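You operate a simulated robot arm through the tools that you are given. There is no shell and no other tool. Be economical: measure what you need, move in short steps, check, and stop when the job is done.

You are at the controls of a simulated two-armed robot. One attempt, no reset.

JOB
Pick up the tall carton from the fourth board from the bottom of the stock shelf with one hand, pass it to the other hand and put it on the second board from the bottom of the stock shelf. Set down upright: tall carton.
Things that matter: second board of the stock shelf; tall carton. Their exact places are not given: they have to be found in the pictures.

Only the result counts: the job must be done as asked and must still hold three seconds after the hand-in. Knocking over, shifting, dropping, spilling or breaking anything else fails it.

ROBOT AND FRAMES
Two 7-joint arms with two-finger parallel grippers on one trunk, on a base that drives. Base frame: it is fixed to the floor where the robot stands at the start and does not move with it; the origin is under the middle of the robot, x ahead of it, y to its left, z up; the surface under the hand at the start is at about z = 1000. Lengths are in mm, angles in degrees, forces in N, time in s.
The left shoulder is at the start at [57, 171, 1291], the right one opposite. With the tool pointing down near the work surface each hand reaches from about 340 to 840 mm from the robot's upright axis, wherever it stands, measured 20 degrees to its own side. Places, roughly: second board of the stock shelf [600, -500, 600]. Payload 4.4 kg a hand.
Tool frame (each hand has its own): the origin (TCP) lies between the finger pads and is the grasp point; the fingertips stand 23 mm ahead of it; z points along the fingers, y is the line along which they close. The gripper opens to 94 mm. The fingers are 38 mm wide and 10 mm thick; the gripper's body (54 by 96 mm) begins 39 mm behind the TCP.
Orientation is that of the tool frame in the base frame, as a unit quaternion [x, y, z, w]. With the fingers straight down and closing along the base's y, the tool's x points along the base's -x, its y along +y and its z along -z.

CONTROLS
- The arms move only by the tool apply_moves. It takes "left_plan", "right_plan" or both (then of equal length, played together; a hand with none holds still); each is a list that holds one entry, the list of rows, each a list of 7 numbers: the turn, a rotation vector about the tool's x, y, z in degrees, then the shift along the tool's x, y, z in mm, then the finger opening in mm, from 0 to 94. In form: [[[rx, ry, rz, dx, dy, dz, fingers], ...]]. A call has 1 to 8 rows; each row is the pose to reach, as a shift and turn from the pose commanded when the call began, along the tool's axes at that moment. Each row takes 0.2 s and may step no farther than 50 mm and 8.6 degrees from the row before; otherwise, or with a gripper value out of range, the whole call is refused. A pose out of reach is approached as far as the arm can. The call stops where the force on the tool passes 40 N (or 10 N more than at its start, if that is more) or the arm is blocked; 0.2 s more then pass. Each finger travels about 72 mm/s and halts on what it meets, pressing with about 43 N; the grip force reading is that of the motor and also rises with nothing between the fingers. The clock runs only during rows and for 0.2 s after the last one: add rows that repeat a pose to give the fingers time. The reply holds the time, the measured pose of the TCP, the force on the tool along the base axes, the opening and the grip force, in the units named above and with some noise, with the torque about the TCP (base axes, N m) and any sound that the robot's microphone picked up.
- Cameras (640 x 400 px; columns grow to the right, rows downward): "scene" is now at [155.4, 7.5, 1442.1]; the picture's right is [0.08, -1.00, 0.00], its down [-0.53, -0.04, -0.85] and it looks along [0.85, 0.07, -0.53] (base axes); focal length 214 px, centre (320, 200). "left" rides on the left gripper at [86, -16, -75] in its tool frame; the picture's right is [0.18, 0.98, 0.00], its down [-0.58, 0.11, -0.81] and it looks along [-0.79, 0.15, 0.59] (tool axes); focal length 243 px, centre (320, 200). "right" rides on the right gripper at [86, 16, -74] in its tool frame; the picture's right is [-0.18, 0.98, 0.00], its down [-0.58, -0.11, -0.81] and it looks along [-0.79, -0.15, 0.59] (tool axes); focal length 243 px, centre (320, 200).
- grab_frame(camera): a new picture of that camera. The clock stands still meanwhile.
- move_column(by): slides the trunk up (or, below 0, down) by that many mm; the arms and the scene camera ride with it, the base frame stays. It gives what a move gives, with no picture.
- drive_base(legs): drives the robot by 1 to 6 legs, each [ahead, left, turn to the left] in mm, mm and degrees, along the robot's own axes; the way and the turn of a leg run together, so that a leg with both is an arc; at most 1500 mm and 180 degrees a leg. The arms and the cameras ride along, it lands a little off, and it stops where it bumps. It gives what a move gives.
- head_to(pan, tilt): turns the head with the scene camera to pan (to the left, within 80 degrees either way) and tilt (down, from -29 to 69), counted from straight ahead of the robot. It gives what a move gives.
- locate(camera, pixels): for up to 12 pixels [column, row] of the newest picture of that camera ("zoom" is the newest enlarged one), the place [x, y, z] in the base frame of the surface seen there, good to about 2 mm. The clock stands still meanwhile.
- zoom(camera, box): a new picture of the part [left, top, right, bottom] of that camera's present view, enlarged. The clock stands still meanwhile.
- sign_off(): hands the job in; it is judged then, once.

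Work in short steps. Measure before you move; look again where a grasp or a placing could have gone wrong, and mend it. You have 80 turns and 70 pictures in all, those below and enlarged ones among them. Open the grippers and draw the arms clear of the work before you hand the job in, unless the task says otherwise; then end with one line.

The tools are called after ">>>" as a command line: name --argument value ..., lists and objects as JSON in quotes. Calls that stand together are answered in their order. apply_moves: Moves the arms, as the interface text tells. Its arguments: {"type":"object","properties":{"left_plan":{"type":"array"},"right_plan":{"type":"array"}},"required":[]} The other tools are called the same way: move_column (by) slides the trunk up or down; drive_base (legs) drives the base; head_to (pan, tilt) turns the head that bears the scene camera; grab_frame (camera) takes a picture; locate (camera, pixels) gives the place of the surface under pixels of a picture; zoom (camera, box) takes an enlarged picture of a part of a camera's view; sign_off () hands the job in.

At the start:

```text
t: 0.0
left_ee_pos: [605.7, 32.9, 1150.9]
left_orientation: [0.0, 1.0, 0.0, 0.0]
left_contact_force: [0.3, 0.1, -0.2]
left_moment: [-0.03, 0.01, -0.02]
left_opening: 93.8
left_gripper_force: 0.0
right_ee_pos: [423.4, -346.6, 1149.2]
right_orientation: [-0.001, 1.0, 0.001, 0.0]
right_contact_force: [-0.4, 0.2, 0.5]
right_moment: [0.0, 0.0, 0.02]
right_opening: 94.1
right_gripper_force: 0.1
trunk travel left (down, up): [-300.0, 88.0]
robot x, y, heading: [-5.9, 0.6, -0.1]
head pan, tilt: [4.8, 31.9]
```

scene: 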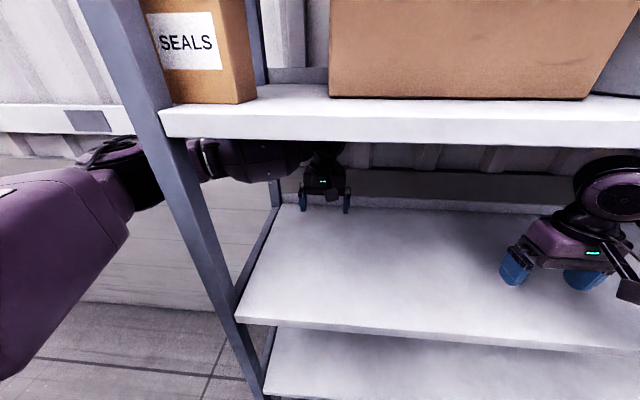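
right: 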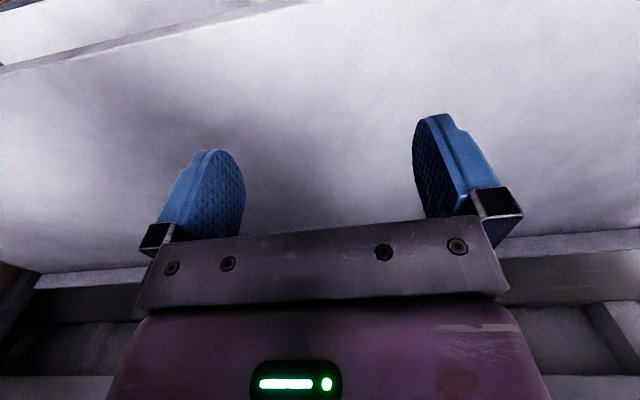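
left: 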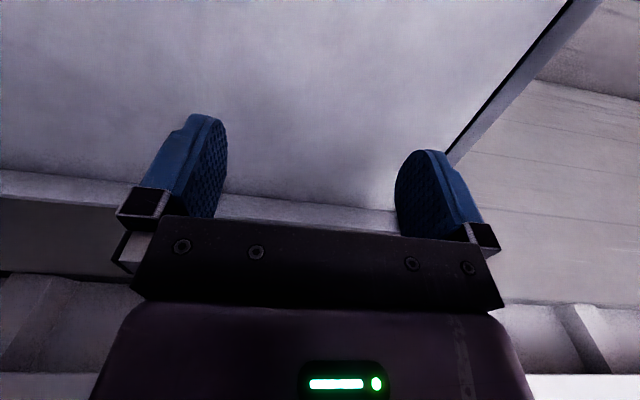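

The scene shows the shelf with both hands between boards; I locate board edges and post, then look to the right and up.

>>> locate --camera "scene" --pixels '[[165, 110], [165, 135], [240, 318], [268, 395], [400, 105], [400, 270], [400, 370], [200, 60], [255, 100], [332, 97], [590, 98], [150, 80]]'

>>> head_to --pan -35 --tilt 5

>>> grab_frame --camera "scene"

```text
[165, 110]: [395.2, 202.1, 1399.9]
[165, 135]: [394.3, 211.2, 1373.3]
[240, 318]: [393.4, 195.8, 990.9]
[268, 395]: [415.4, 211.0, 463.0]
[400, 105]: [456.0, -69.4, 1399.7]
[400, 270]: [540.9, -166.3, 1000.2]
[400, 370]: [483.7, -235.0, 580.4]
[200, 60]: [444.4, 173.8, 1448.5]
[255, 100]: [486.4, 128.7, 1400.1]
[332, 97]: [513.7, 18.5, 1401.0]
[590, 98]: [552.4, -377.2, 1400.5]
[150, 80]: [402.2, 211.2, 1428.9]
```

```text
t: 1.1
left_ee_pos: [605.7, 34.0, 1150.4]
left_orientation: [0.0, 1.0, 0.0, 0.001]
left_contact_force: [0.2, -0.7, -0.5]
left_moment: [-0.03, 0.0, -0.05]
left_opening: 94.1
left_gripper_force: 0.0
right_ee_pos: [423.4, -347.0, 1150.0]
right_orientation: [0.0, 1.0, 0.0, 0.0]
right_contact_force: [-0.2, 0.3, -0.4]
right_moment: [0.0, -0.02, 0.03]
right_opening: 94.1
right_gripper_force: 0.0
trunk travel left (down, up): [-300.0, 88.0]
robot x, y, heading: [3.3, 0.5, 0.0]
head pan, tilt: [-35.0, 5.0]
```

```text
66 pictures are left
```

scene: 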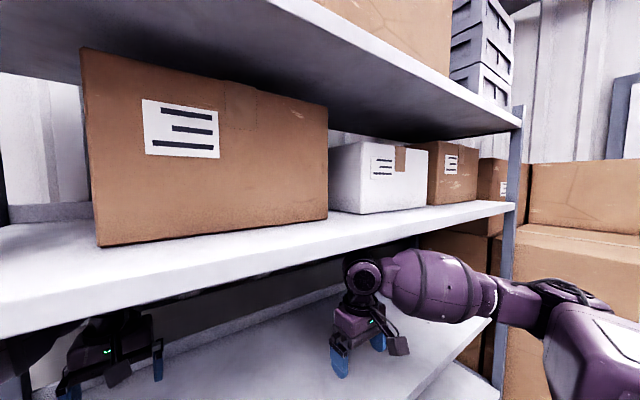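

Fourth board is probably z=1400 (boards seen at 580, 1000, 1400). I look at the SEALS carton at left.

>>> head_to --pan 25 --tilt 0

>>> grab_frame --camera "scene"

```text
t: 2.4
left_ee_pos: [605.0, 33.4, 1150.3]
left_orientation: [0.0, 1.0, 0.0, 0.0]
left_contact_force: [0.4, -0.6, 0.1]
left_moment: [-0.03, 0.01, 0.0]
left_opening: 94.1
left_gripper_force: 0.0
right_ee_pos: [423.6, -346.9, 1148.9]
right_orientation: [-0.001, 1.0, -0.001, -0.001]
right_contact_force: [-0.5, -0.3, 0.3]
right_moment: [0.02, 0.01, -0.02]
right_opening: 94.2
right_gripper_force: 0.0
trunk travel left (down, up): [-300.0, 88.0]
robot x, y, heading: [-0.1, 1.1, 0.2]
head pan, tilt: [25.0, 0.0]
```

```text
65 pictures are left
```

scene: 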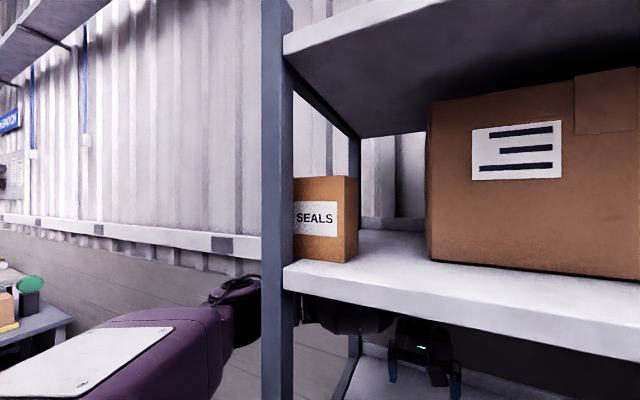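

The SEALS carton stands at (325,220). I measure its corners and the neighbouring box, post and upper board.

>>> zoom --camera "scene" --box '[260, 160, 460, 285]'

>>> locate --camera "scene" --pixels '[[340, 183], [341, 257], [349, 185], [355, 250], [300, 182], [300, 255], [325, 177], [432, 110], [434, 255], [289, 50], [275, 200], [640, 270]]'

```text
3.20 times, centred on (360, 222) of scene
```

zoom: 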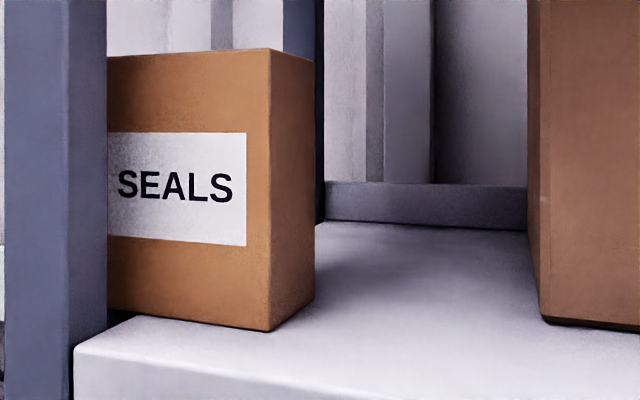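

```text
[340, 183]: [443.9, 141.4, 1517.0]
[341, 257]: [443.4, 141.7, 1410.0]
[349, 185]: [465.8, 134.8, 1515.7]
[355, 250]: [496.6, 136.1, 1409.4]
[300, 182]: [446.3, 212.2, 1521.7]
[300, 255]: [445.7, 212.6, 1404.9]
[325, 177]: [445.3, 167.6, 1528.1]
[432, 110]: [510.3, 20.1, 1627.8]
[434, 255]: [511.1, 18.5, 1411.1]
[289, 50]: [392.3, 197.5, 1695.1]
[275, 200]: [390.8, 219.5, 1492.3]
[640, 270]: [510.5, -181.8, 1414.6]
```

SEALS carton: front face x≈445, right side y≈136, top ≈1528, partly behind the left front post, so access from the shelf's open left end may be best. First back straight out, so both hands leave the shelf, then look at the whole shelf.

>>> drive_base --legs '[[-500, 0, 0]]'

>>> head_to --pan 0 --tilt 25

>>> grab_frame --camera "scene"

```text
t: 3.7
left_ee_pos: [562.8, 53.5, 1139.0]
left_orientation: [-0.021, 1.0, -0.004, -0.007]
left_contact_force: [-0.2, -0.5, -0.5]
left_moment: [0.01, 0.0, 0.03]
left_opening: 93.8
left_gripper_force: 0.1
right_ee_pos: [361.1, -339.6, 1141.8]
right_orientation: [0.004, 1.0, -0.004, -0.012]
right_contact_force: [-0.2, 0.5, 0.0]
right_moment: [-0.06, 0.03, 0.0]
right_opening: 93.9
right_gripper_force: 0.0
trunk travel left (down, up): [-300.0, 88.0]
robot x, y, heading: [-78.6, 2.9, -0.4]
head pan, tilt: [25.0, 0.0]
stopped in leg 1: the robot was blocked; the commanded pose is now the measured one
```

```text
t: 4.6
left_ee_pos: [561.9, 53.8, 1138.6]
left_orientation: [-0.021, 1.0, -0.005, -0.007]
left_contact_force: [-0.2, 0.0, 0.4]
left_moment: [-0.04, -0.01, 0.02]
left_opening: 93.9
left_gripper_force: 0.2
right_ee_pos: [362.5, -339.8, 1142.2]
right_orientation: [0.003, 1.0, -0.004, -0.013]
right_contact_force: [-0.1, 0.0, 0.0]
right_moment: [0.01, -0.05, -0.02]
right_opening: 94.2
right_gripper_force: 0.0
trunk travel left (down, up): [-300.0, 88.0]
robot x, y, heading: [-81.0, 2.0, -0.3]
head pan, tilt: [0.0, 25.0]
```

```text
63 pictures are left
```

scene: 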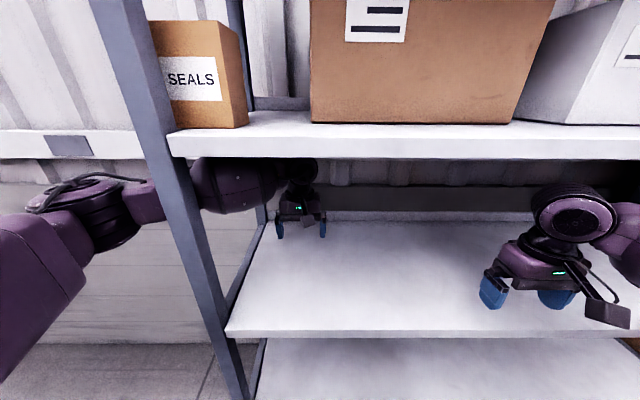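

The base moved only ~75 mm: the left forearm runs around the left post. I measure the forearm, the posts and the shelf's open end before choosing the way out.

>>> locate --camera "scene" --pixels '[[60, 250], [110, 215], [140, 200], [160, 190], [205, 185], [250, 190], [297, 180], [200, 250], [225, 285], [262, 205], [285, 215], [240, 50]]'

>>> head_to --pan 50 --tilt 20

>>> grab_frame --camera "scene"

```text
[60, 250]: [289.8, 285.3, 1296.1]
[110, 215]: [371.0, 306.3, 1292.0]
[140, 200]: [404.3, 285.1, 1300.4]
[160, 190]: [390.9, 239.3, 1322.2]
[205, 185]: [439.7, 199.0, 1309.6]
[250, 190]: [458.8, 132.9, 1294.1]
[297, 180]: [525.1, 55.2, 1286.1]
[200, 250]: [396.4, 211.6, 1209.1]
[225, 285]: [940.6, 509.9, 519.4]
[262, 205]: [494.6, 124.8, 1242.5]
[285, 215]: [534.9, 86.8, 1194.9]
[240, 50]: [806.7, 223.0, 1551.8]
```

```text
t: 5.7
left_ee_pos: [561.6, 53.5, 1140.2]
left_orientation: [-0.021, 1.0, -0.005, -0.006]
left_contact_force: [-0.4, 1.2, -0.1]
left_moment: [-0.01, 0.01, -0.01]
left_opening: 94.0
left_gripper_force: 0.1
right_ee_pos: [362.0, -339.4, 1141.2]
right_orientation: [0.003, 1.0, -0.004, -0.012]
right_contact_force: [0.7, -0.9, -0.2]
right_moment: [0.04, -0.01, 0.03]
right_opening: 93.7
right_gripper_force: 0.2
trunk travel left (down, up): [-300.0, 88.0]
robot x, y, heading: [-80.4, 0.3, -0.5]
head pan, tilt: [50.0, 20.0]
```

```text
62 pictures are left
```

scene: 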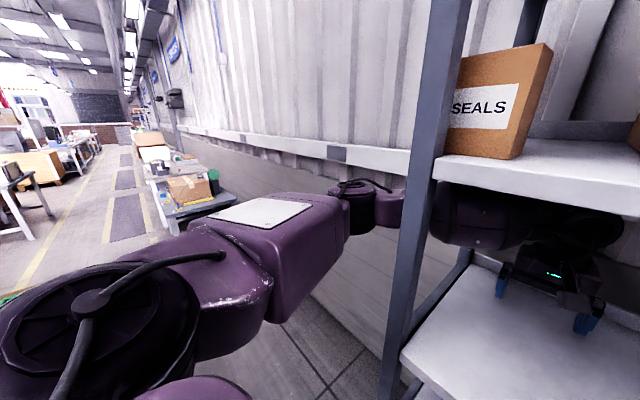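

I check the bench distance at left (215,205) before driving left.

>>> locate --camera "scene" --pixels '[[235, 195], [170, 215], [190, 185], [120, 300], [530, 60], [519, 150], [460, 90], [448, 150], [400, 360], [330, 390], [310, 170], [540, 50]]'

>>> drive_base --legs '[[50, 0, 0], [0, 200, 0]]'

>>> grab_frame --camera "scene"

```text
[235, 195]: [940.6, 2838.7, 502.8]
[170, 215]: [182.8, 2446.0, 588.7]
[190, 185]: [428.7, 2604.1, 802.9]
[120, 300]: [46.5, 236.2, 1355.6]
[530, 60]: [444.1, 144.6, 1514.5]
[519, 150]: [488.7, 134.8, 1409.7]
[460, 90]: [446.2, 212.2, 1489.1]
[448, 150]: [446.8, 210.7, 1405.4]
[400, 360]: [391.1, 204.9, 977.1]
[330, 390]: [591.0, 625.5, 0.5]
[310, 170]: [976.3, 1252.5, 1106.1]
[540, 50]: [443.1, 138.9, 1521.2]
```

```text
t: 8.7
left_ee_pos: [586.5, 245.0, 1158.1]
left_orientation: [-0.016, 1.0, -0.001, 0.007]
left_contact_force: [0.3, -0.1, 0.3]
left_moment: [0.0, -0.03, 0.01]
left_opening: 93.9
left_gripper_force: 0.0
right_ee_pos: [388.5, -145.1, 1149.9]
right_orientation: [0.004, 1.0, -0.001, 0.0]
right_contact_force: [0.2, 0.7, 0.9]
right_moment: [0.0, -0.03, 0.0]
right_opening: 94.1
right_gripper_force: 0.1
trunk travel left (down, up): [-300.0, 88.0]
robot x, y, heading: [-31.1, 205.7, -0.3]
head pan, tilt: [50.0, 20.0]
```

```text
61 pictures are left
```

scene: 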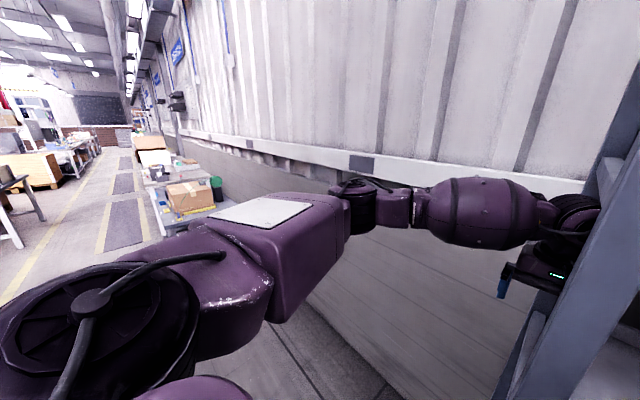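

Hand is emerging past the open end (y≈245). Another 200 mm left, then straight back.

>>> drive_base --legs '[[0, 200, 0], [-600, 0, 0]]'

>>> head_to --pan -25 --tilt 20

>>> grab_frame --camera "scene"

```text
t: 10.3
left_ee_pos: [588.1, 354.2, 1158.0]
left_orientation: [-0.023, 1.0, -0.002, 0.007]
left_contact_force: [0.9, 0.6, 0.7]
left_moment: [0.0, -0.01, 0.0]
left_opening: 93.8
left_gripper_force: 0.1
right_ee_pos: [396.2, -37.8, 1149.1]
right_orientation: [-0.001, 1.0, 0.001, 0.0]
right_contact_force: [0.2, 0.6, -1.4]
right_moment: [-0.02, 0.03, -0.03]
right_opening: 94.2
right_gripper_force: 0.1
trunk travel left (down, up): [-300.0, 88.0]
robot x, y, heading: [-33.0, 308.6, 0.2]
head pan, tilt: [50.0, 20.0]
stopped in leg 1: the robot was blocked; the commanded pose is now the measured one
```

```text
t: 11.8
left_ee_pos: [587.7, 354.9, 1158.4]
left_orientation: [-0.021, 1.0, -0.003, 0.007]
left_contact_force: [0.7, 0.4, -0.7]
left_moment: [0.0, -0.01, 0.0]
left_opening: 94.2
left_gripper_force: 0.0
right_ee_pos: [394.9, -38.4, 1150.5]
right_orientation: [-0.002, 1.0, 0.001, 0.0]
right_contact_force: [0.4, 0.8, 0.8]
right_moment: [0.01, 0.02, -0.02]
right_opening: 94.1
right_gripper_force: 0.0
trunk travel left (down, up): [-300.0, 88.0]
robot x, y, heading: [-29.9, 304.6, 0.2]
head pan, tilt: [-25.0, 20.0]
```

```text
60 pictures are left
```

scene: 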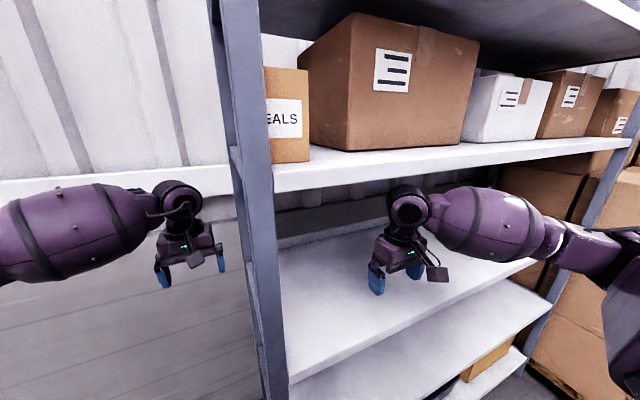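

Left hand is out; now something on the right blocks. I measure the right forearm and right post.

>>> locate --camera "scene" --pixels '[[555, 290], [585, 190], [600, 215], [500, 215], [545, 230], [600, 255], [625, 280], [410, 190], [628, 150], [232, 130], [264, 200], [475, 370]]'

>>> head_to --pan -60 --tilt 20

>>> grab_frame --camera "scene"

```text
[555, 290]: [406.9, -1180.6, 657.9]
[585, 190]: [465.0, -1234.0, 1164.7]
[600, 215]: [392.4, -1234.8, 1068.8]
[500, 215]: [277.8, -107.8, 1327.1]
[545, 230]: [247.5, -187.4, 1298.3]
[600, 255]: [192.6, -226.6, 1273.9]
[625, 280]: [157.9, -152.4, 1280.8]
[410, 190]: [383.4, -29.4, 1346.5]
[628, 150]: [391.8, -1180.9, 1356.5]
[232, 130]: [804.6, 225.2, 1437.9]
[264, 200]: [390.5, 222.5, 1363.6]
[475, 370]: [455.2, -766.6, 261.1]
```

```text
t: 12.8
left_ee_pos: [589.5, 355.3, 1158.8]
left_orientation: [-0.022, 1.0, -0.001, 0.007]
left_contact_force: [0.0, -0.4, 0.1]
left_moment: [0.0, -0.02, 0.01]
left_opening: 94.2
left_gripper_force: 0.1
right_ee_pos: [394.8, -37.4, 1150.2]
right_orientation: [-0.002, 1.0, 0.001, 0.001]
right_contact_force: [0.2, 0.8, 0.2]
right_moment: [0.01, -0.02, 0.02]
right_opening: 94.0
right_gripper_force: 0.2
trunk travel left (down, up): [-300.0, 88.0]
robot x, y, heading: [-28.2, 309.9, 0.3]
head pan, tilt: [-60.0, 20.0]
```

```text
59 pictures are left
```

scene: 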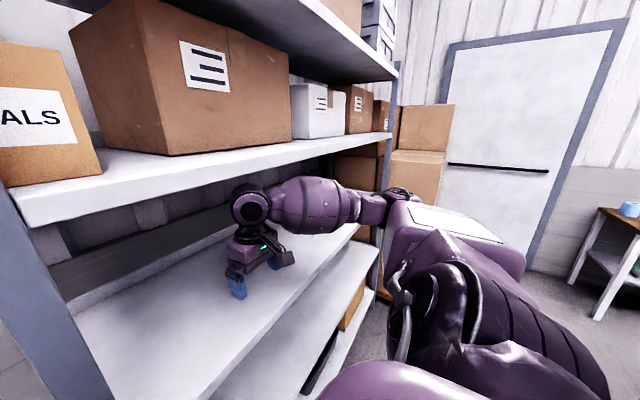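

Right arm runs only in front of the shelf, so straight back should be free for both now.

>>> drive_base --legs '[[-450, 0, 0]]'

>>> head_to --pan -20 --tilt 25

>>> grab_frame --camera "scene"

```text
t: 15.5
left_ee_pos: [143.6, 354.8, 1159.2]
left_orientation: [-0.025, 1.0, -0.002, 0.007]
left_contact_force: [-0.3, -0.1, -1.1]
left_moment: [-0.03, -0.03, 0.04]
left_opening: 94.1
left_gripper_force: 0.1
right_ee_pos: [-48.7, -37.8, 1150.5]
right_orientation: [-0.006, 1.0, 0.001, -0.001]
right_contact_force: [-0.2, 0.4, 0.3]
right_moment: [-0.02, 0.01, 0.0]
right_opening: 94.2
right_gripper_force: 0.1
trunk travel left (down, up): [-300.0, 88.0]
robot x, y, heading: [-475.4, 303.6, 0.9]
head pan, tilt: [-60.0, 20.0]
```

```text
t: 16.6
left_ee_pos: [142.7, 355.6, 1158.0]
left_orientation: [-0.025, 1.0, -0.002, 0.007]
left_contact_force: [0.2, -0.3, -0.1]
left_moment: [0.01, 0.0, 0.01]
left_opening: 94.0
left_gripper_force: 0.0
right_ee_pos: [-48.8, -37.7, 1150.3]
right_orientation: [-0.006, 1.0, 0.001, 0.001]
right_contact_force: [0.0, 0.6, 0.6]
right_moment: [-0.02, 0.01, 0.01]
right_opening: 93.9
right_gripper_force: 0.0
trunk travel left (down, up): [-300.0, 88.0]
robot x, y, heading: [-471.9, 300.6, 0.8]
head pan, tilt: [-20.0, 25.0]
```

```text
58 pictures are left
```

scene: 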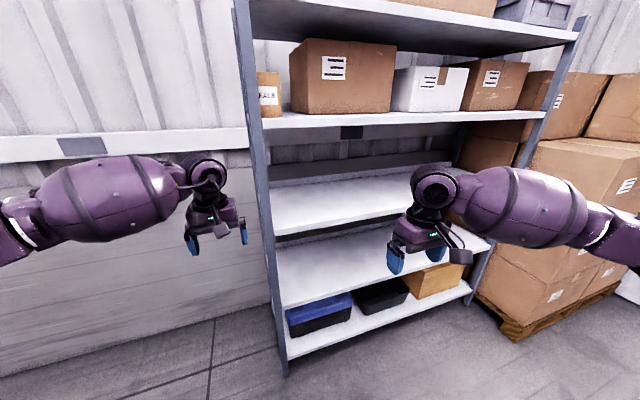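

Boards confirmed: 5 boards, fourth is z≈1400 with SEALS at its left end; second (z≈580) is empty. I'll go around to the open left end; first look left for obstacles.

>>> head_to --pan 60 --tilt 30

>>> grab_frame --camera "scene"

```text
t: 18.1
left_ee_pos: [143.8, 354.6, 1158.9]
left_orientation: [-0.025, 1.0, -0.002, 0.007]
left_contact_force: [-0.1, 0.3, 0.7]
left_moment: [-0.01, 0.02, 0.01]
left_opening: 94.3
left_gripper_force: 0.1
right_ee_pos: [-47.2, -37.5, 1148.9]
right_orientation: [-0.005, 1.0, 0.001, 0.0]
right_contact_force: [-0.2, 0.3, 0.5]
right_moment: [-0.04, -0.04, -0.01]
right_opening: 93.9
right_gripper_force: 0.0
trunk travel left (down, up): [-300.0, 88.0]
robot x, y, heading: [-476.7, 305.6, 0.6]
head pan, tilt: [60.0, 30.0]
```

```text
57 pictures are left
```

scene: 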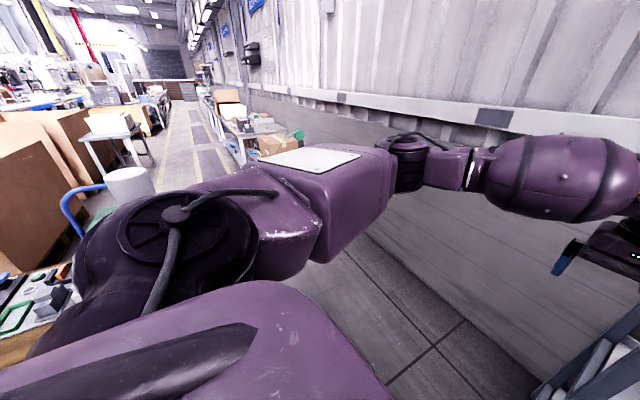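

A bench with tools is at (30,320), and clutter at (120,190); I measure these.

>>> locate --camera "scene" --pixels '[[15, 315], [60, 285], [30, 365], [120, 185], [60, 240], [20, 200], [110, 130], [250, 150], [150, 170], [280, 145], [300, 270], [75, 300]]'

>>> head_to --pan 80 --tilt 40

>>> grab_frame --camera "scene"

```text
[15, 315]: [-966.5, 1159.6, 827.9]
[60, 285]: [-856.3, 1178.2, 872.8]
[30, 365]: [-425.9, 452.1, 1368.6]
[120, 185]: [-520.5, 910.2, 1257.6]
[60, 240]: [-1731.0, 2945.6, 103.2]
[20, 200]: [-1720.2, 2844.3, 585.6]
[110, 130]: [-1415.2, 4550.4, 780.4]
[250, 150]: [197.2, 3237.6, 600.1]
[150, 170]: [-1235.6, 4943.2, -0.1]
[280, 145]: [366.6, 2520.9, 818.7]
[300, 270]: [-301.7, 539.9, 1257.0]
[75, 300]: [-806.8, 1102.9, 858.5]
```

```text
t: 18.9
left_ee_pos: [142.3, 355.5, 1158.5]
left_orientation: [-0.025, 1.0, -0.002, 0.007]
left_contact_force: [-0.1, -0.5, 0.7]
left_moment: [0.01, 0.0, 0.03]
left_opening: 94.2
left_gripper_force: 0.0
right_ee_pos: [-48.0, -37.7, 1150.5]
right_orientation: [-0.005, 1.0, 0.001, 0.0]
right_contact_force: [1.4, 0.1, 0.4]
right_moment: [0.0, -0.01, 0.0]
right_opening: 94.0
right_gripper_force: 0.1
trunk travel left (down, up): [-300.0, 88.0]
robot x, y, heading: [-476.7, 299.5, 0.5]
head pan, tilt: [80.0, 40.0]
```

```text
56 pictures are left
```

scene: 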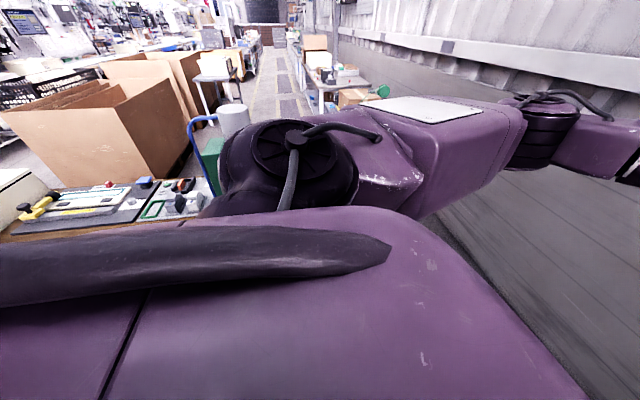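

A white cylinder with a blue hose and a bench stand close at left; I measure them.

>>> locate --camera "scene" --pixels '[[233, 115], [236, 130], [195, 125], [190, 165], [210, 155], [170, 200], [205, 185], [100, 190], [40, 205], [20, 190], [160, 185], [60, 230]]'

>>> zoom --camera "scene" --box '[100, 80, 320, 220]'

```text
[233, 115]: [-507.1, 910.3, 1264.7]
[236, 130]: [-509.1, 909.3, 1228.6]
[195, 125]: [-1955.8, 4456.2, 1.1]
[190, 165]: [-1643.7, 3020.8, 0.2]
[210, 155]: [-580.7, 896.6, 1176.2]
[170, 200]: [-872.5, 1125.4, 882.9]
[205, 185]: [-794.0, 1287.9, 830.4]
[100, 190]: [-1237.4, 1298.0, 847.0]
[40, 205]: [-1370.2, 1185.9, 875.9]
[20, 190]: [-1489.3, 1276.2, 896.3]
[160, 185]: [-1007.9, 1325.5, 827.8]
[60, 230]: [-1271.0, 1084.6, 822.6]
```

```text
2.86 times, centred on (210, 150) of scene
```

zoom: 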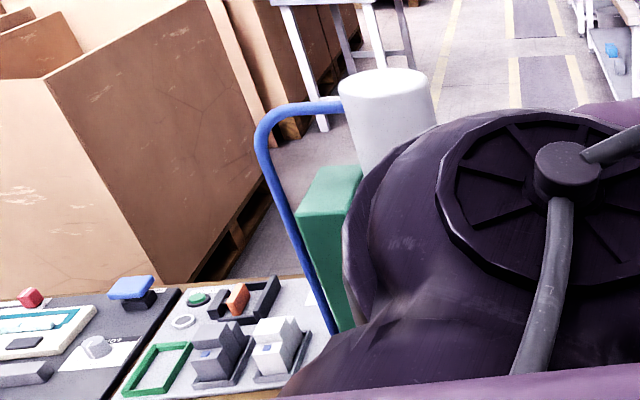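

Bench is at x<-800, cylinder stand near (-510, 910). I move forward a little and turn left 40° so that I can see the floor in the area left of the shelf.

>>> drive_base --legs '[[150, 0, 0], [0, 0, 40]]'

>>> head_to --pan 20 --tilt 45

>>> grab_frame --camera "scene"

```text
t: 21.6
left_ee_pos: [246.5, 601.8, 1155.5]
left_orientation: [-0.242, 0.97, -0.001, 0.007]
left_contact_force: [0.9, 0.0, 0.4]
left_moment: [-0.01, 0.01, 0.0]
left_opening: 94.0
left_gripper_force: 0.0
right_ee_pos: [241.2, 166.9, 1148.8]
right_orientation: [-0.224, 0.975, 0.001, -0.001]
right_contact_force: [0.6, 1.4, -0.3]
right_moment: [-0.02, 0.05, -0.02]
right_opening: 94.1
right_gripper_force: 0.1
trunk travel left (down, up): [-300.0, 88.0]
robot x, y, heading: [-292.3, 294.2, 25.9]
head pan, tilt: [80.0, 40.0]
stopped in leg 2: the robot was blocked; the commanded pose is now the measured one
```

```text
t: 22.9
left_ee_pos: [243.6, 600.0, 1159.6]
left_orientation: [-0.242, 0.97, -0.001, 0.009]
left_contact_force: [0.0, 0.0, 0.2]
left_moment: [0.01, -0.01, -0.05]
left_opening: 94.5
left_gripper_force: 0.1
right_ee_pos: [239.1, 164.2, 1149.0]
right_orientation: [-0.225, 0.974, 0.0, 0.0]
right_contact_force: [-0.4, 0.9, 1.2]
right_moment: [0.0, -0.01, 0.03]
right_opening: 94.2
right_gripper_force: 0.2
trunk travel left (down, up): [-300.0, 88.0]
robot x, y, heading: [-291.2, 293.0, 25.9]
head pan, tilt: [20.0, 45.0]
```

```text
54 pictures are left
```

scene: 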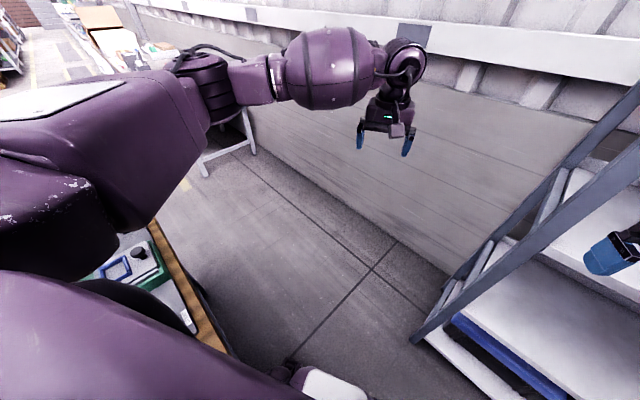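

A bench edge runs at (185,290) right beside the robot — this is what blocks. I measure it.

>>> locate --camera "scene" --pixels '[[153, 222], [185, 285], [225, 348], [110, 265], [140, 252], [160, 300], [205, 150], [250, 150], [195, 320], [330, 385], [415, 335], [300, 250]]'

>>> zoom --camera "scene" --box '[80, 200, 300, 380]'

```text
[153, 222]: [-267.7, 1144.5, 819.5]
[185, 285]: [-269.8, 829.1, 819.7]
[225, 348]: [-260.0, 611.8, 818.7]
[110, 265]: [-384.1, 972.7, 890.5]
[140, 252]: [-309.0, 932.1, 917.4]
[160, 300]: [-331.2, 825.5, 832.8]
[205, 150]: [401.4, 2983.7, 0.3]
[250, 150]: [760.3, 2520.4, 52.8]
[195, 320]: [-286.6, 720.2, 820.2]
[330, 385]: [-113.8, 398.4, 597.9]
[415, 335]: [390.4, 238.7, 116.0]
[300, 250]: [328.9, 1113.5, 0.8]
```

```text
2.22 times, centred on (190, 290) of scene
```

zoom: 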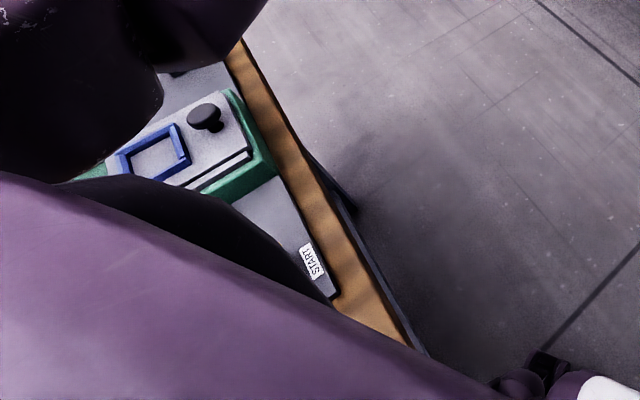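

Bench edge is at x≈-260, y≳560, so the corridor beside the shelf is x from -260 to the wall at ~940. Before going there I tuck and pitch the left hand to point forward.

>>> apply_moves --left_plan '[[[0, -8, 0, 28, 15, -25, 94], [0, -16, 0, 56, 30, -50, 94], [0, -24, 0, 84, 45, -75, 94], [0, -32, 0, 112, 60, -100, 94], [0, -40, 0, 140, 75, -125, 94], [0, -48, 0, 168, 90, -150, 94], [0, -56, 0, 196, 105, -175, 94], [0, -64, 0, 224, 120, -200, 94]]]'

```text
t: 24.7
left_ee_pos: [46.2, 605.0, 1390.2]
left_orientation: [-0.206, 0.817, 0.129, 0.522]
left_contact_force: [0.7, 0.9, 0.0]
left_moment: [0.0, -0.02, 0.01]
left_opening: 94.1
left_gripper_force: 0.1
left hand out of reach, approached as far as the arm can: row 7, 8
right_ee_pos: [237.1, 162.8, 1150.9]
right_orientation: [-0.224, 0.975, 0.001, 0.002]
right_contact_force: [0.8, -0.2, -0.1]
right_moment: [-0.04, 0.0, -0.03]
right_opening: 94.0
right_gripper_force: 0.1
trunk travel left (down, up): [-300.0, 88.0]
robot x, y, heading: [-290.9, 292.9, 26.0]
head pan, tilt: [20.0, 45.0]
```

Tucking limit reached; I finish the pitch to horizontal at a slightly longer reach.

>>> apply_moves --left_plan '[[[0, -7, 0, 0, 15, 15, 94], [0, -14, 0, 0, 30, 30, 94], [0, -20, 0, 0, 45, 45, 94], [0, -26, 0, 0, 60, 60, 94]]]'

>>> apply_moves --left_plan '[[[7, 0, 0, 0, 0, 0, 94], [14, 0, 0, 0, 0, 0, 94], [21, 0, 0, 0, 0, 0, 94], [28, 0, 0, 0, 0, 0, 94]]]'

>>> grab_frame --camera "scene"

```text
t: 25.7
left_ee_pos: [85.0, 677.3, 1375.6]
left_orientation: [-0.174, 0.7, 0.166, 0.673]
left_contact_force: [1.0, 0.5, -0.5]
left_moment: [-0.01, -0.02, 0.01]
left_opening: 93.9
left_gripper_force: 0.1
left hand out of reach, approached as far as the arm can: row 1, 2, 3, 4
right_ee_pos: [238.9, 162.3, 1149.3]
right_orientation: [-0.224, 0.975, 0.0, -0.001]
right_contact_force: [0.5, 1.0, 0.0]
right_moment: [-0.01, 0.02, -0.02]
right_opening: 93.7
right_gripper_force: 0.1
trunk travel left (down, up): [-300.0, 88.0]
robot x, y, heading: [-291.8, 291.6, 25.8]
head pan, tilt: [20.0, 45.0]
```

```text
t: 26.7
left_ee_pos: [82.5, 676.4, 1377.0]
left_orientation: [-0.005, 0.719, -0.009, 0.695]
left_contact_force: [-0.6, 0.4, -0.7]
left_moment: [0.02, -0.01, 0.01]
left_opening: 94.1
left_gripper_force: 0.0
right_ee_pos: [238.8, 164.2, 1149.9]
right_orientation: [-0.224, 0.975, 0.0, 0.0]
right_contact_force: [-0.8, 0.6, -0.2]
right_moment: [0.01, 0.01, -0.01]
right_opening: 93.8
right_gripper_force: 0.1
trunk travel left (down, up): [-300.0, 88.0]
robot x, y, heading: [-295.7, 288.2, 25.8]
head pan, tilt: [20.0, 45.0]
```

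```text
52 pictures are left
```

scene: 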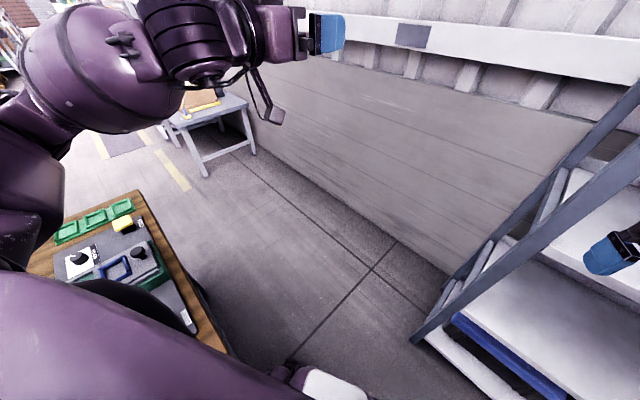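

Left hand now points 26° right of forward at rel (508,184). I back off from the bench, then turn to face +y down the corridor.

>>> drive_base --legs '[[-83, -171, 0], [0, 0, 64]]'

>>> head_to --pan -10 --tilt 50

>>> grab_frame --camera "scene"

```text
t: 31.7
left_ee_pos: [-475.7, 606.5, 1376.4]
left_orientation: [-0.388, 0.605, 0.364, 0.592]
left_contact_force: [-0.3, -0.9, 0.0]
left_moment: [-0.01, 0.01, -0.03]
left_opening: 94.0
left_gripper_force: 0.1
right_ee_pos: [54.0, 524.8, 1150.4]
right_orientation: [0.708, -0.706, 0.0, 0.001]
right_contact_force: [0.0, 0.6, -0.4]
right_moment: [0.02, -0.01, -0.02]
right_opening: 93.9
right_gripper_force: 0.0
trunk travel left (down, up): [-300.0, 88.0]
robot x, y, heading: [-290.3, 103.0, 90.1]
head pan, tilt: [20.0, 45.0]
```

```text
t: 32.6
left_ee_pos: [-475.5, 606.7, 1376.0]
left_orientation: [-0.389, 0.606, 0.363, 0.592]
left_contact_force: [-0.4, -1.2, 0.5]
left_moment: [0.02, 0.02, -0.01]
left_opening: 93.7
left_gripper_force: 0.0
right_ee_pos: [54.2, 524.5, 1149.9]
right_orientation: [0.708, -0.706, 0.0, 0.0]
right_contact_force: [0.0, -0.2, 0.4]
right_moment: [0.0, 0.02, 0.01]
right_opening: 94.1
right_gripper_force: 0.0
trunk travel left (down, up): [-300.0, 88.0]
robot x, y, heading: [-289.7, 101.4, 90.3]
head pan, tilt: [-10.0, 50.0]
```

```text
51 pictures are left
```

scene: 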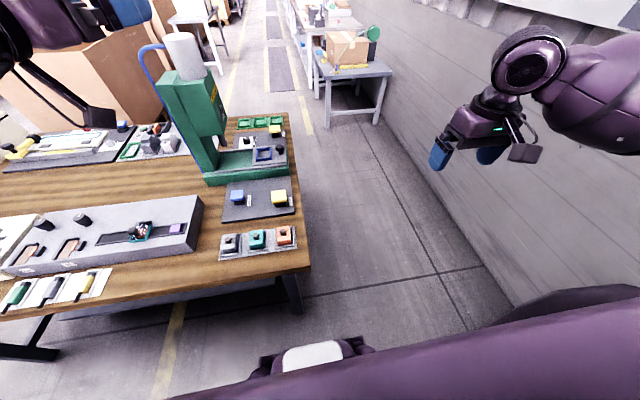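

Clear view: bench with near-right corner at (307,268), far corner (297,113). Measure those and the robot's own base front.

>>> locate --camera "scene" --pixels '[[306, 266], [296, 115], [320, 350], [268, 365], [295, 300], [200, 90], [190, 55], [330, 110], [460, 330], [495, 270]]'

```text
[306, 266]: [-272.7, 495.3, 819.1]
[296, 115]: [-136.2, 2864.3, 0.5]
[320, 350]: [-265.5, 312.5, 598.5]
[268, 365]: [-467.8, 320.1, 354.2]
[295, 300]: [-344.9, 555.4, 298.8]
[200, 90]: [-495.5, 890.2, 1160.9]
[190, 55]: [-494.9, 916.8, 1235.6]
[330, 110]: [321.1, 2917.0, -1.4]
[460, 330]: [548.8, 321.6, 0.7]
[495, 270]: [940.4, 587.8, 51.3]
```

Bench near edge y≈490, right edge x≈-265. I shift right (+x) to the corridor line, then forward past the shelf end.

>>> drive_base --legs '[[0, -370, 0], [450, 0, 0]]'

```text
t: 35.0
left_ee_pos: [-334.8, 614.0, 1370.4]
left_orientation: [-0.4, 0.595, 0.365, 0.594]
left_contact_force: [-0.4, -0.4, -0.1]
left_moment: [-0.02, -0.01, 0.02]
left_opening: 94.0
left_gripper_force: 0.0
right_ee_pos: [195.8, 547.3, 1159.4]
right_orientation: [0.721, -0.693, 0.001, -0.005]
right_contact_force: [-0.3, -0.5, -0.7]
right_moment: [-0.02, 0.0, -0.02]
right_opening: 93.8
right_gripper_force: 0.1
trunk travel left (down, up): [-300.0, 88.0]
robot x, y, heading: [-108.5, 106.1, 91.8]
head pan, tilt: [-10.0, 50.0]
stopped in leg 1: the robot was blocked; the commanded pose is now the measured one
```

Blocked at x≈-108, probably the right elbow against the shelf post. I look to the right.

>>> head_to --pan -60 --tilt 30

>>> grab_frame --camera "scene"

```text
t: 36.2
left_ee_pos: [-333.9, 616.9, 1366.9]
left_orientation: [-0.402, 0.595, 0.362, 0.595]
left_contact_force: [0.6, -0.2, -0.1]
left_moment: [0.01, -0.01, 0.01]
left_opening: 93.9
left_gripper_force: 0.0
right_ee_pos: [198.1, 547.7, 1157.6]
right_orientation: [0.719, -0.695, 0.003, -0.005]
right_contact_force: [0.1, 0.3, 0.3]
right_moment: [0.0, -0.02, 0.01]
right_opening: 94.0
right_gripper_force: 0.0
trunk travel left (down, up): [-300.0, 88.0]
robot x, y, heading: [-103.4, 102.1, 91.3]
head pan, tilt: [-60.0, 30.0]
```

```text
50 pictures are left
```

scene: 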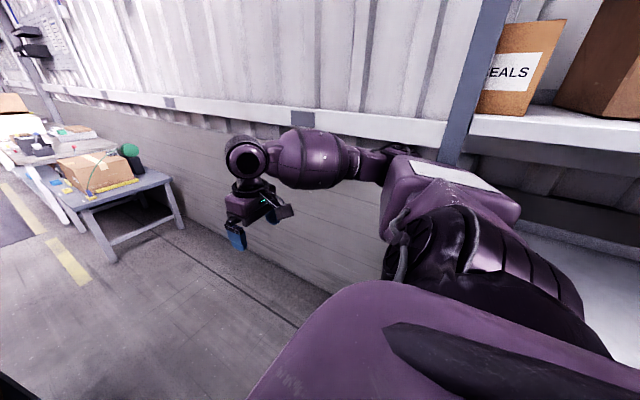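

Right elbow (near 450,200) touches the shelf. I back off 50 mm and extend the right hand forward/inward so that the elbow comes in.

>>> drive_base --legs '[[0, 50, -1.5]]'

>>> apply_moves --right_plan '[[[0, 0, 0, -32, 18, 0, 94], [0, 0, 0, -64, 36, 0, 94], [0, 0, 0, -96, 54, 0, 94], [0, 0, 0, -128, 72, 0, 94], [0, 0, 0, -160, 90, 0, 94], [0, 0, 0, -192, 108, 0, 94], [0, 0, 0, -224, 126, 0, 94], [0, 0, 0, -256, 144, 0, 94]]]'

>>> grab_frame --camera "scene"

```text
t: 37.3
left_ee_pos: [-335.0, 629.4, 1367.9]
left_orientation: [-0.392, 0.609, 0.357, 0.589]
left_contact_force: [-0.1, 0.0, 0.1]
left_moment: [0.01, 0.01, -0.02]
left_opening: 93.7
left_gripper_force: 0.0
right_ee_pos: [186.1, 545.8, 1143.8]
right_orientation: [0.712, -0.702, -0.006, 0.011]
right_contact_force: [0.0, 0.1, -0.3]
right_moment: [0.01, 0.03, 0.0]
right_opening: 94.0
right_gripper_force: 0.0
trunk travel left (down, up): [-300.0, 88.0]
robot x, y, heading: [-158.1, 104.9, 90.1]
head pan, tilt: [-60.0, 30.0]
```

```text
t: 39.1
left_ee_pos: [-337.9, 611.0, 1375.3]
left_orientation: [-0.386, 0.607, 0.361, 0.594]
left_contact_force: [0.0, -0.1, 0.0]
left_moment: [-0.02, 0.02, -0.02]
left_opening: 94.1
left_gripper_force: 0.1
right_ee_pos: [35.7, 787.2, 1155.1]
right_orientation: [0.712, -0.702, -0.011, 0.004]
right_contact_force: [-0.3, 0.3, -0.1]
right_moment: [-0.01, -0.03, 0.01]
right_opening: 94.2
right_gripper_force: 0.0
trunk travel left (down, up): [-300.0, 88.0]
robot x, y, heading: [-154.2, 104.5, 90.2]
head pan, tilt: [-60.0, 30.0]
```

```text
49 pictures are left
```

scene: 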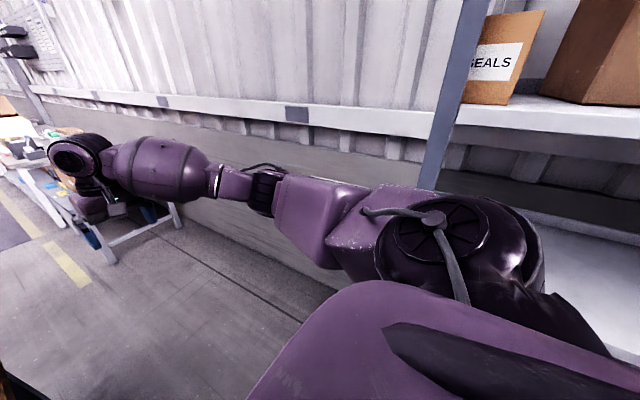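

Elbow is in. Shift right 195 and forward 250, then check the left arm against the press on the bench.

>>> drive_base --legs '[[0, -195, 0], [250, 0, 0]]'

>>> head_to --pan 50 --tilt 20

>>> grab_frame --camera "scene"

```text
t: 41.1
left_ee_pos: [-183.6, 609.9, 1375.7]
left_orientation: [-0.39, 0.603, 0.363, 0.594]
left_contact_force: [0.3, 0.7, -0.1]
left_moment: [0.01, -0.02, -0.01]
left_opening: 93.7
left_gripper_force: 0.0
right_ee_pos: [188.2, 787.5, 1158.5]
right_orientation: [0.715, -0.699, -0.01, 0.002]
right_contact_force: [1.4, 0.1, -0.1]
right_moment: [0.06, -0.02, 0.01]
right_opening: 93.9
right_gripper_force: 0.1
trunk travel left (down, up): [-300.0, 88.0]
robot x, y, heading: [12.3, 103.9, 90.6]
head pan, tilt: [-60.0, 30.0]
stopped in leg 1: the robot was blocked; the commanded pose is now the measured one
```

```text
t: 43.0
left_ee_pos: [-183.2, 611.8, 1373.8]
left_orientation: [-0.39, 0.604, 0.36, 0.595]
left_contact_force: [-0.5, 0.0, 0.2]
left_moment: [-0.01, 0.0, -0.01]
left_opening: 94.0
left_gripper_force: 0.1
right_ee_pos: [190.7, 787.2, 1156.4]
right_orientation: [0.714, -0.7, -0.009, 0.002]
right_contact_force: [-0.6, -0.6, 0.9]
right_moment: [-0.03, -0.01, 0.0]
right_opening: 94.4
right_gripper_force: 0.1
trunk travel left (down, up): [-300.0, 88.0]
robot x, y, heading: [12.6, 107.1, 90.2]
head pan, tilt: [50.0, 20.0]
```

```text
48 pictures are left
```

scene: 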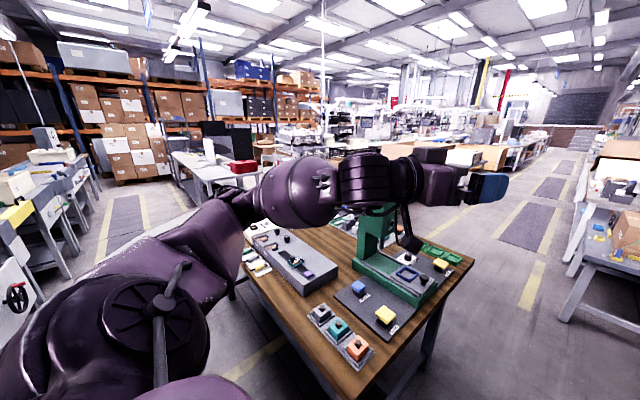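

Blocked at x≈12; keep x≈-15. I measure the left forearm and press for the forward drive.

>>> locate --camera "scene" --pixels '[[240, 205], [265, 190], [300, 190], [370, 180], [430, 180], [150, 240], [380, 215], [395, 245], [450, 268], [370, 355]]'

```text
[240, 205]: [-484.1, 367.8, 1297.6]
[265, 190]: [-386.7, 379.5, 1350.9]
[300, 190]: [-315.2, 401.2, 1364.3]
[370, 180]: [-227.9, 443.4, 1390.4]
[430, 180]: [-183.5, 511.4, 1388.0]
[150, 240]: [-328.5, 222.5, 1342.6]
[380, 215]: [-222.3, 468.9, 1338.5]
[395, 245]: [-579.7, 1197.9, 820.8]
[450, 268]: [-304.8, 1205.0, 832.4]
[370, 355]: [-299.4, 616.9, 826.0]
```

Left elbow (-484,368,z≈1300) would pass over the press top (z≈1270), so I raise the trunk 88 mm first (also the grasp height), then drive on.

>>> move_column --by 88

>>> drive_base --legs '[[0, 27, 0], [430, 0, 0]]'

>>> grab_frame --camera "scene"

```text
t: 44.2
left_ee_pos: [-177.8, 615.4, 1463.9]
left_orientation: [-0.39, 0.605, 0.361, 0.593]
left_contact_force: [0.9, 1.4, -0.3]
left_moment: [0.02, -0.04, 0.01]
left_opening: 94.2
left_gripper_force: 0.1
right_ee_pos: [197.2, 788.7, 1244.7]
right_orientation: [0.714, -0.701, -0.009, 0.004]
right_contact_force: [0.1, -0.8, 0.3]
right_moment: [0.02, 0.03, 0.02]
right_opening: 94.0
right_gripper_force: 0.0
trunk travel left (down, up): [-388.0, 0.0]
robot x, y, heading: [15.5, 103.3, 90.2]
head pan, tilt: [50.0, 20.0]
```

```text
t: 47.4
left_ee_pos: [-199.7, 1038.9, 1464.8]
left_orientation: [-0.388, 0.605, 0.364, 0.592]
left_contact_force: [0.7, -0.7, -0.6]
left_moment: [0.0, -0.02, 0.01]
left_opening: 94.0
left_gripper_force: 0.1
right_ee_pos: [170.1, 1215.6, 1244.9]
right_orientation: [0.714, -0.7, -0.013, 0.004]
right_contact_force: [-0.3, 0.0, -0.1]
right_moment: [-0.03, 0.0, 0.04]
right_opening: 94.3
right_gripper_force: 0.1
trunk travel left (down, up): [-388.0, 0.0]
robot x, y, heading: [-13.2, 531.4, 90.4]
head pan, tilt: [50.0, 20.0]
```

```text
47 pictures are left
```

scene: 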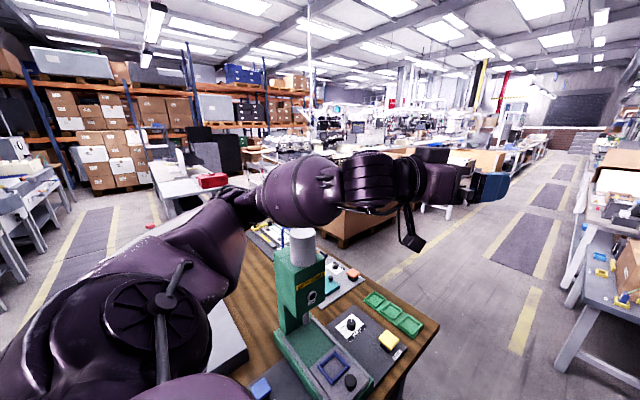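

Past the shelf end. I shift right away from the bench, forward to y≈860, and retract the right hand for turning.

>>> drive_base --legs '[[0, -130, 0], [330, 0, 0]]'

>>> apply_moves --right_plan '[[[0, 0, 0, 34, -14, 0, 94], [0, 0, 0, 68, -28, 0, 94], [0, 0, 0, 102, -42, 0, 94], [0, 0, 0, 136, -56, 0, 94], [0, 0, 0, 170, -70, 0, 94], [0, 0, 0, 204, -84, 0, 94], [0, 0, 0, 238, -98, 0, 94], [0, 0, 0, 272, -112, 0, 94]]]'

>>> drive_base --legs '[[0, 0, -90]]'

>>> head_to --pan -40 --tilt 20

>>> grab_frame --camera "scene"

```text
t: 51.0
left_ee_pos: [-73.0, 1367.1, 1463.8]
left_orientation: [-0.388, 0.605, 0.364, 0.592]
left_contact_force: [0.0, 0.1, -0.1]
left_moment: [-0.02, 0.02, -0.02]
left_opening: 93.8
left_gripper_force: 0.1
right_ee_pos: [297.9, 1543.7, 1244.5]
right_orientation: [0.716, -0.698, -0.012, 0.004]
right_contact_force: [0.1, 1.0, -0.7]
right_moment: [-0.02, 0.01, -0.02]
right_opening: 94.1
right_gripper_force: 0.1
trunk travel left (down, up): [-388.0, 0.0]
robot x, y, heading: [112.0, 861.1, 90.4]
head pan, tilt: [50.0, 20.0]
```

```text
t: 52.8
left_ee_pos: [-72.6, 1364.2, 1465.5]
left_orientation: [-0.388, 0.605, 0.364, 0.592]
left_contact_force: [0.3, -0.1, 0.0]
left_moment: [-0.01, 0.02, -0.02]
left_opening: 93.9
left_gripper_force: 0.0
right_ee_pos: [416.3, 1270.9, 1240.9]
right_orientation: [0.715, -0.699, -0.013, 0.006]
right_contact_force: [-0.1, 0.0, 0.5]
right_moment: [0.02, 0.01, 0.0]
right_opening: 94.3
right_gripper_force: 0.0
trunk travel left (down, up): [-388.0, 0.0]
robot x, y, heading: [114.0, 862.7, 90.1]
head pan, tilt: [50.0, 20.0]
```

```text
t: 57.0
left_ee_pos: [617.6, 1047.7, 1463.8]
left_orientation: [0.154, 0.703, -0.162, 0.675]
left_contact_force: [-0.1, -0.8, -0.1]
left_moment: [-0.02, 0.0, -0.02]
left_opening: 94.0
left_gripper_force: 0.0
right_ee_pos: [525.8, 558.9, 1240.3]
right_orientation: [-0.012, 1.0, 0.012, 0.006]
right_contact_force: [-0.5, 0.3, 0.7]
right_moment: [-0.03, -0.03, 0.0]
right_opening: 93.8
right_gripper_force: 0.1
trunk travel left (down, up): [-388.0, 0.0]
robot x, y, heading: [112.2, 861.7, 0.3]
head pan, tilt: [50.0, 20.0]
```

```text
t: 58.6
left_ee_pos: [617.7, 1045.4, 1465.1]
left_orientation: [0.153, 0.703, -0.161, 0.676]
left_contact_force: [0.2, -0.1, 1.2]
left_moment: [0.01, -0.05, 0.01]
left_opening: 93.7
left_gripper_force: 0.1
right_ee_pos: [525.5, 558.2, 1240.2]
right_orientation: [-0.012, 1.0, 0.012, 0.004]
right_contact_force: [-0.2, 0.8, 0.8]
right_moment: [0.0, -0.03, 0.04]
right_opening: 93.7
right_gripper_force: 0.2
trunk travel left (down, up): [-388.0, 0.0]
robot x, y, heading: [113.4, 856.4, 0.2]
head pan, tilt: [-40.0, 20.0]
```

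```text
46 pictures are left
```

scene: 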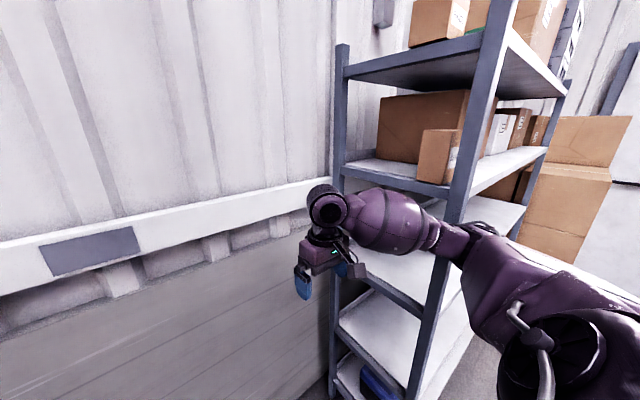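

The carton's open left side is visible at (438,155), between posts. Measure it.

>>> zoom --camera "scene" --box '[370, 80, 530, 220]'

>>> locate --camera "scene" --pixels '[[424, 133], [449, 135], [420, 178], [443, 181], [436, 155], [456, 140], [453, 170], [470, 150], [390, 180], [447, 210], [380, 100], [436, 131]]'

```text
2.86 times, centred on (450, 150) of scene
```

zoom: 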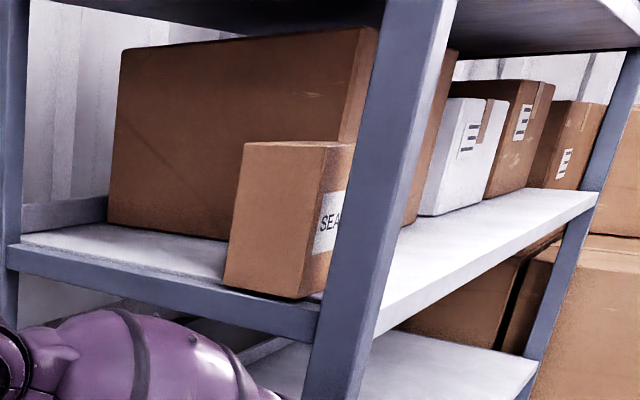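

```text
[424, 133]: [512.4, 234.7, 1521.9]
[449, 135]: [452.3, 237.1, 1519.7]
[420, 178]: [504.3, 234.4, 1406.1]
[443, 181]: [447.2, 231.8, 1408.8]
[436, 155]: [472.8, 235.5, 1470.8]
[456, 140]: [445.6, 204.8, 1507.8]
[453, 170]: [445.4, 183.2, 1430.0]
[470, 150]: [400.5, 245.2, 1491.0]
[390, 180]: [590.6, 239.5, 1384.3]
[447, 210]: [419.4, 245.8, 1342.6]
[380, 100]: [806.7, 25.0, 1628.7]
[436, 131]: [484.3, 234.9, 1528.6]
```

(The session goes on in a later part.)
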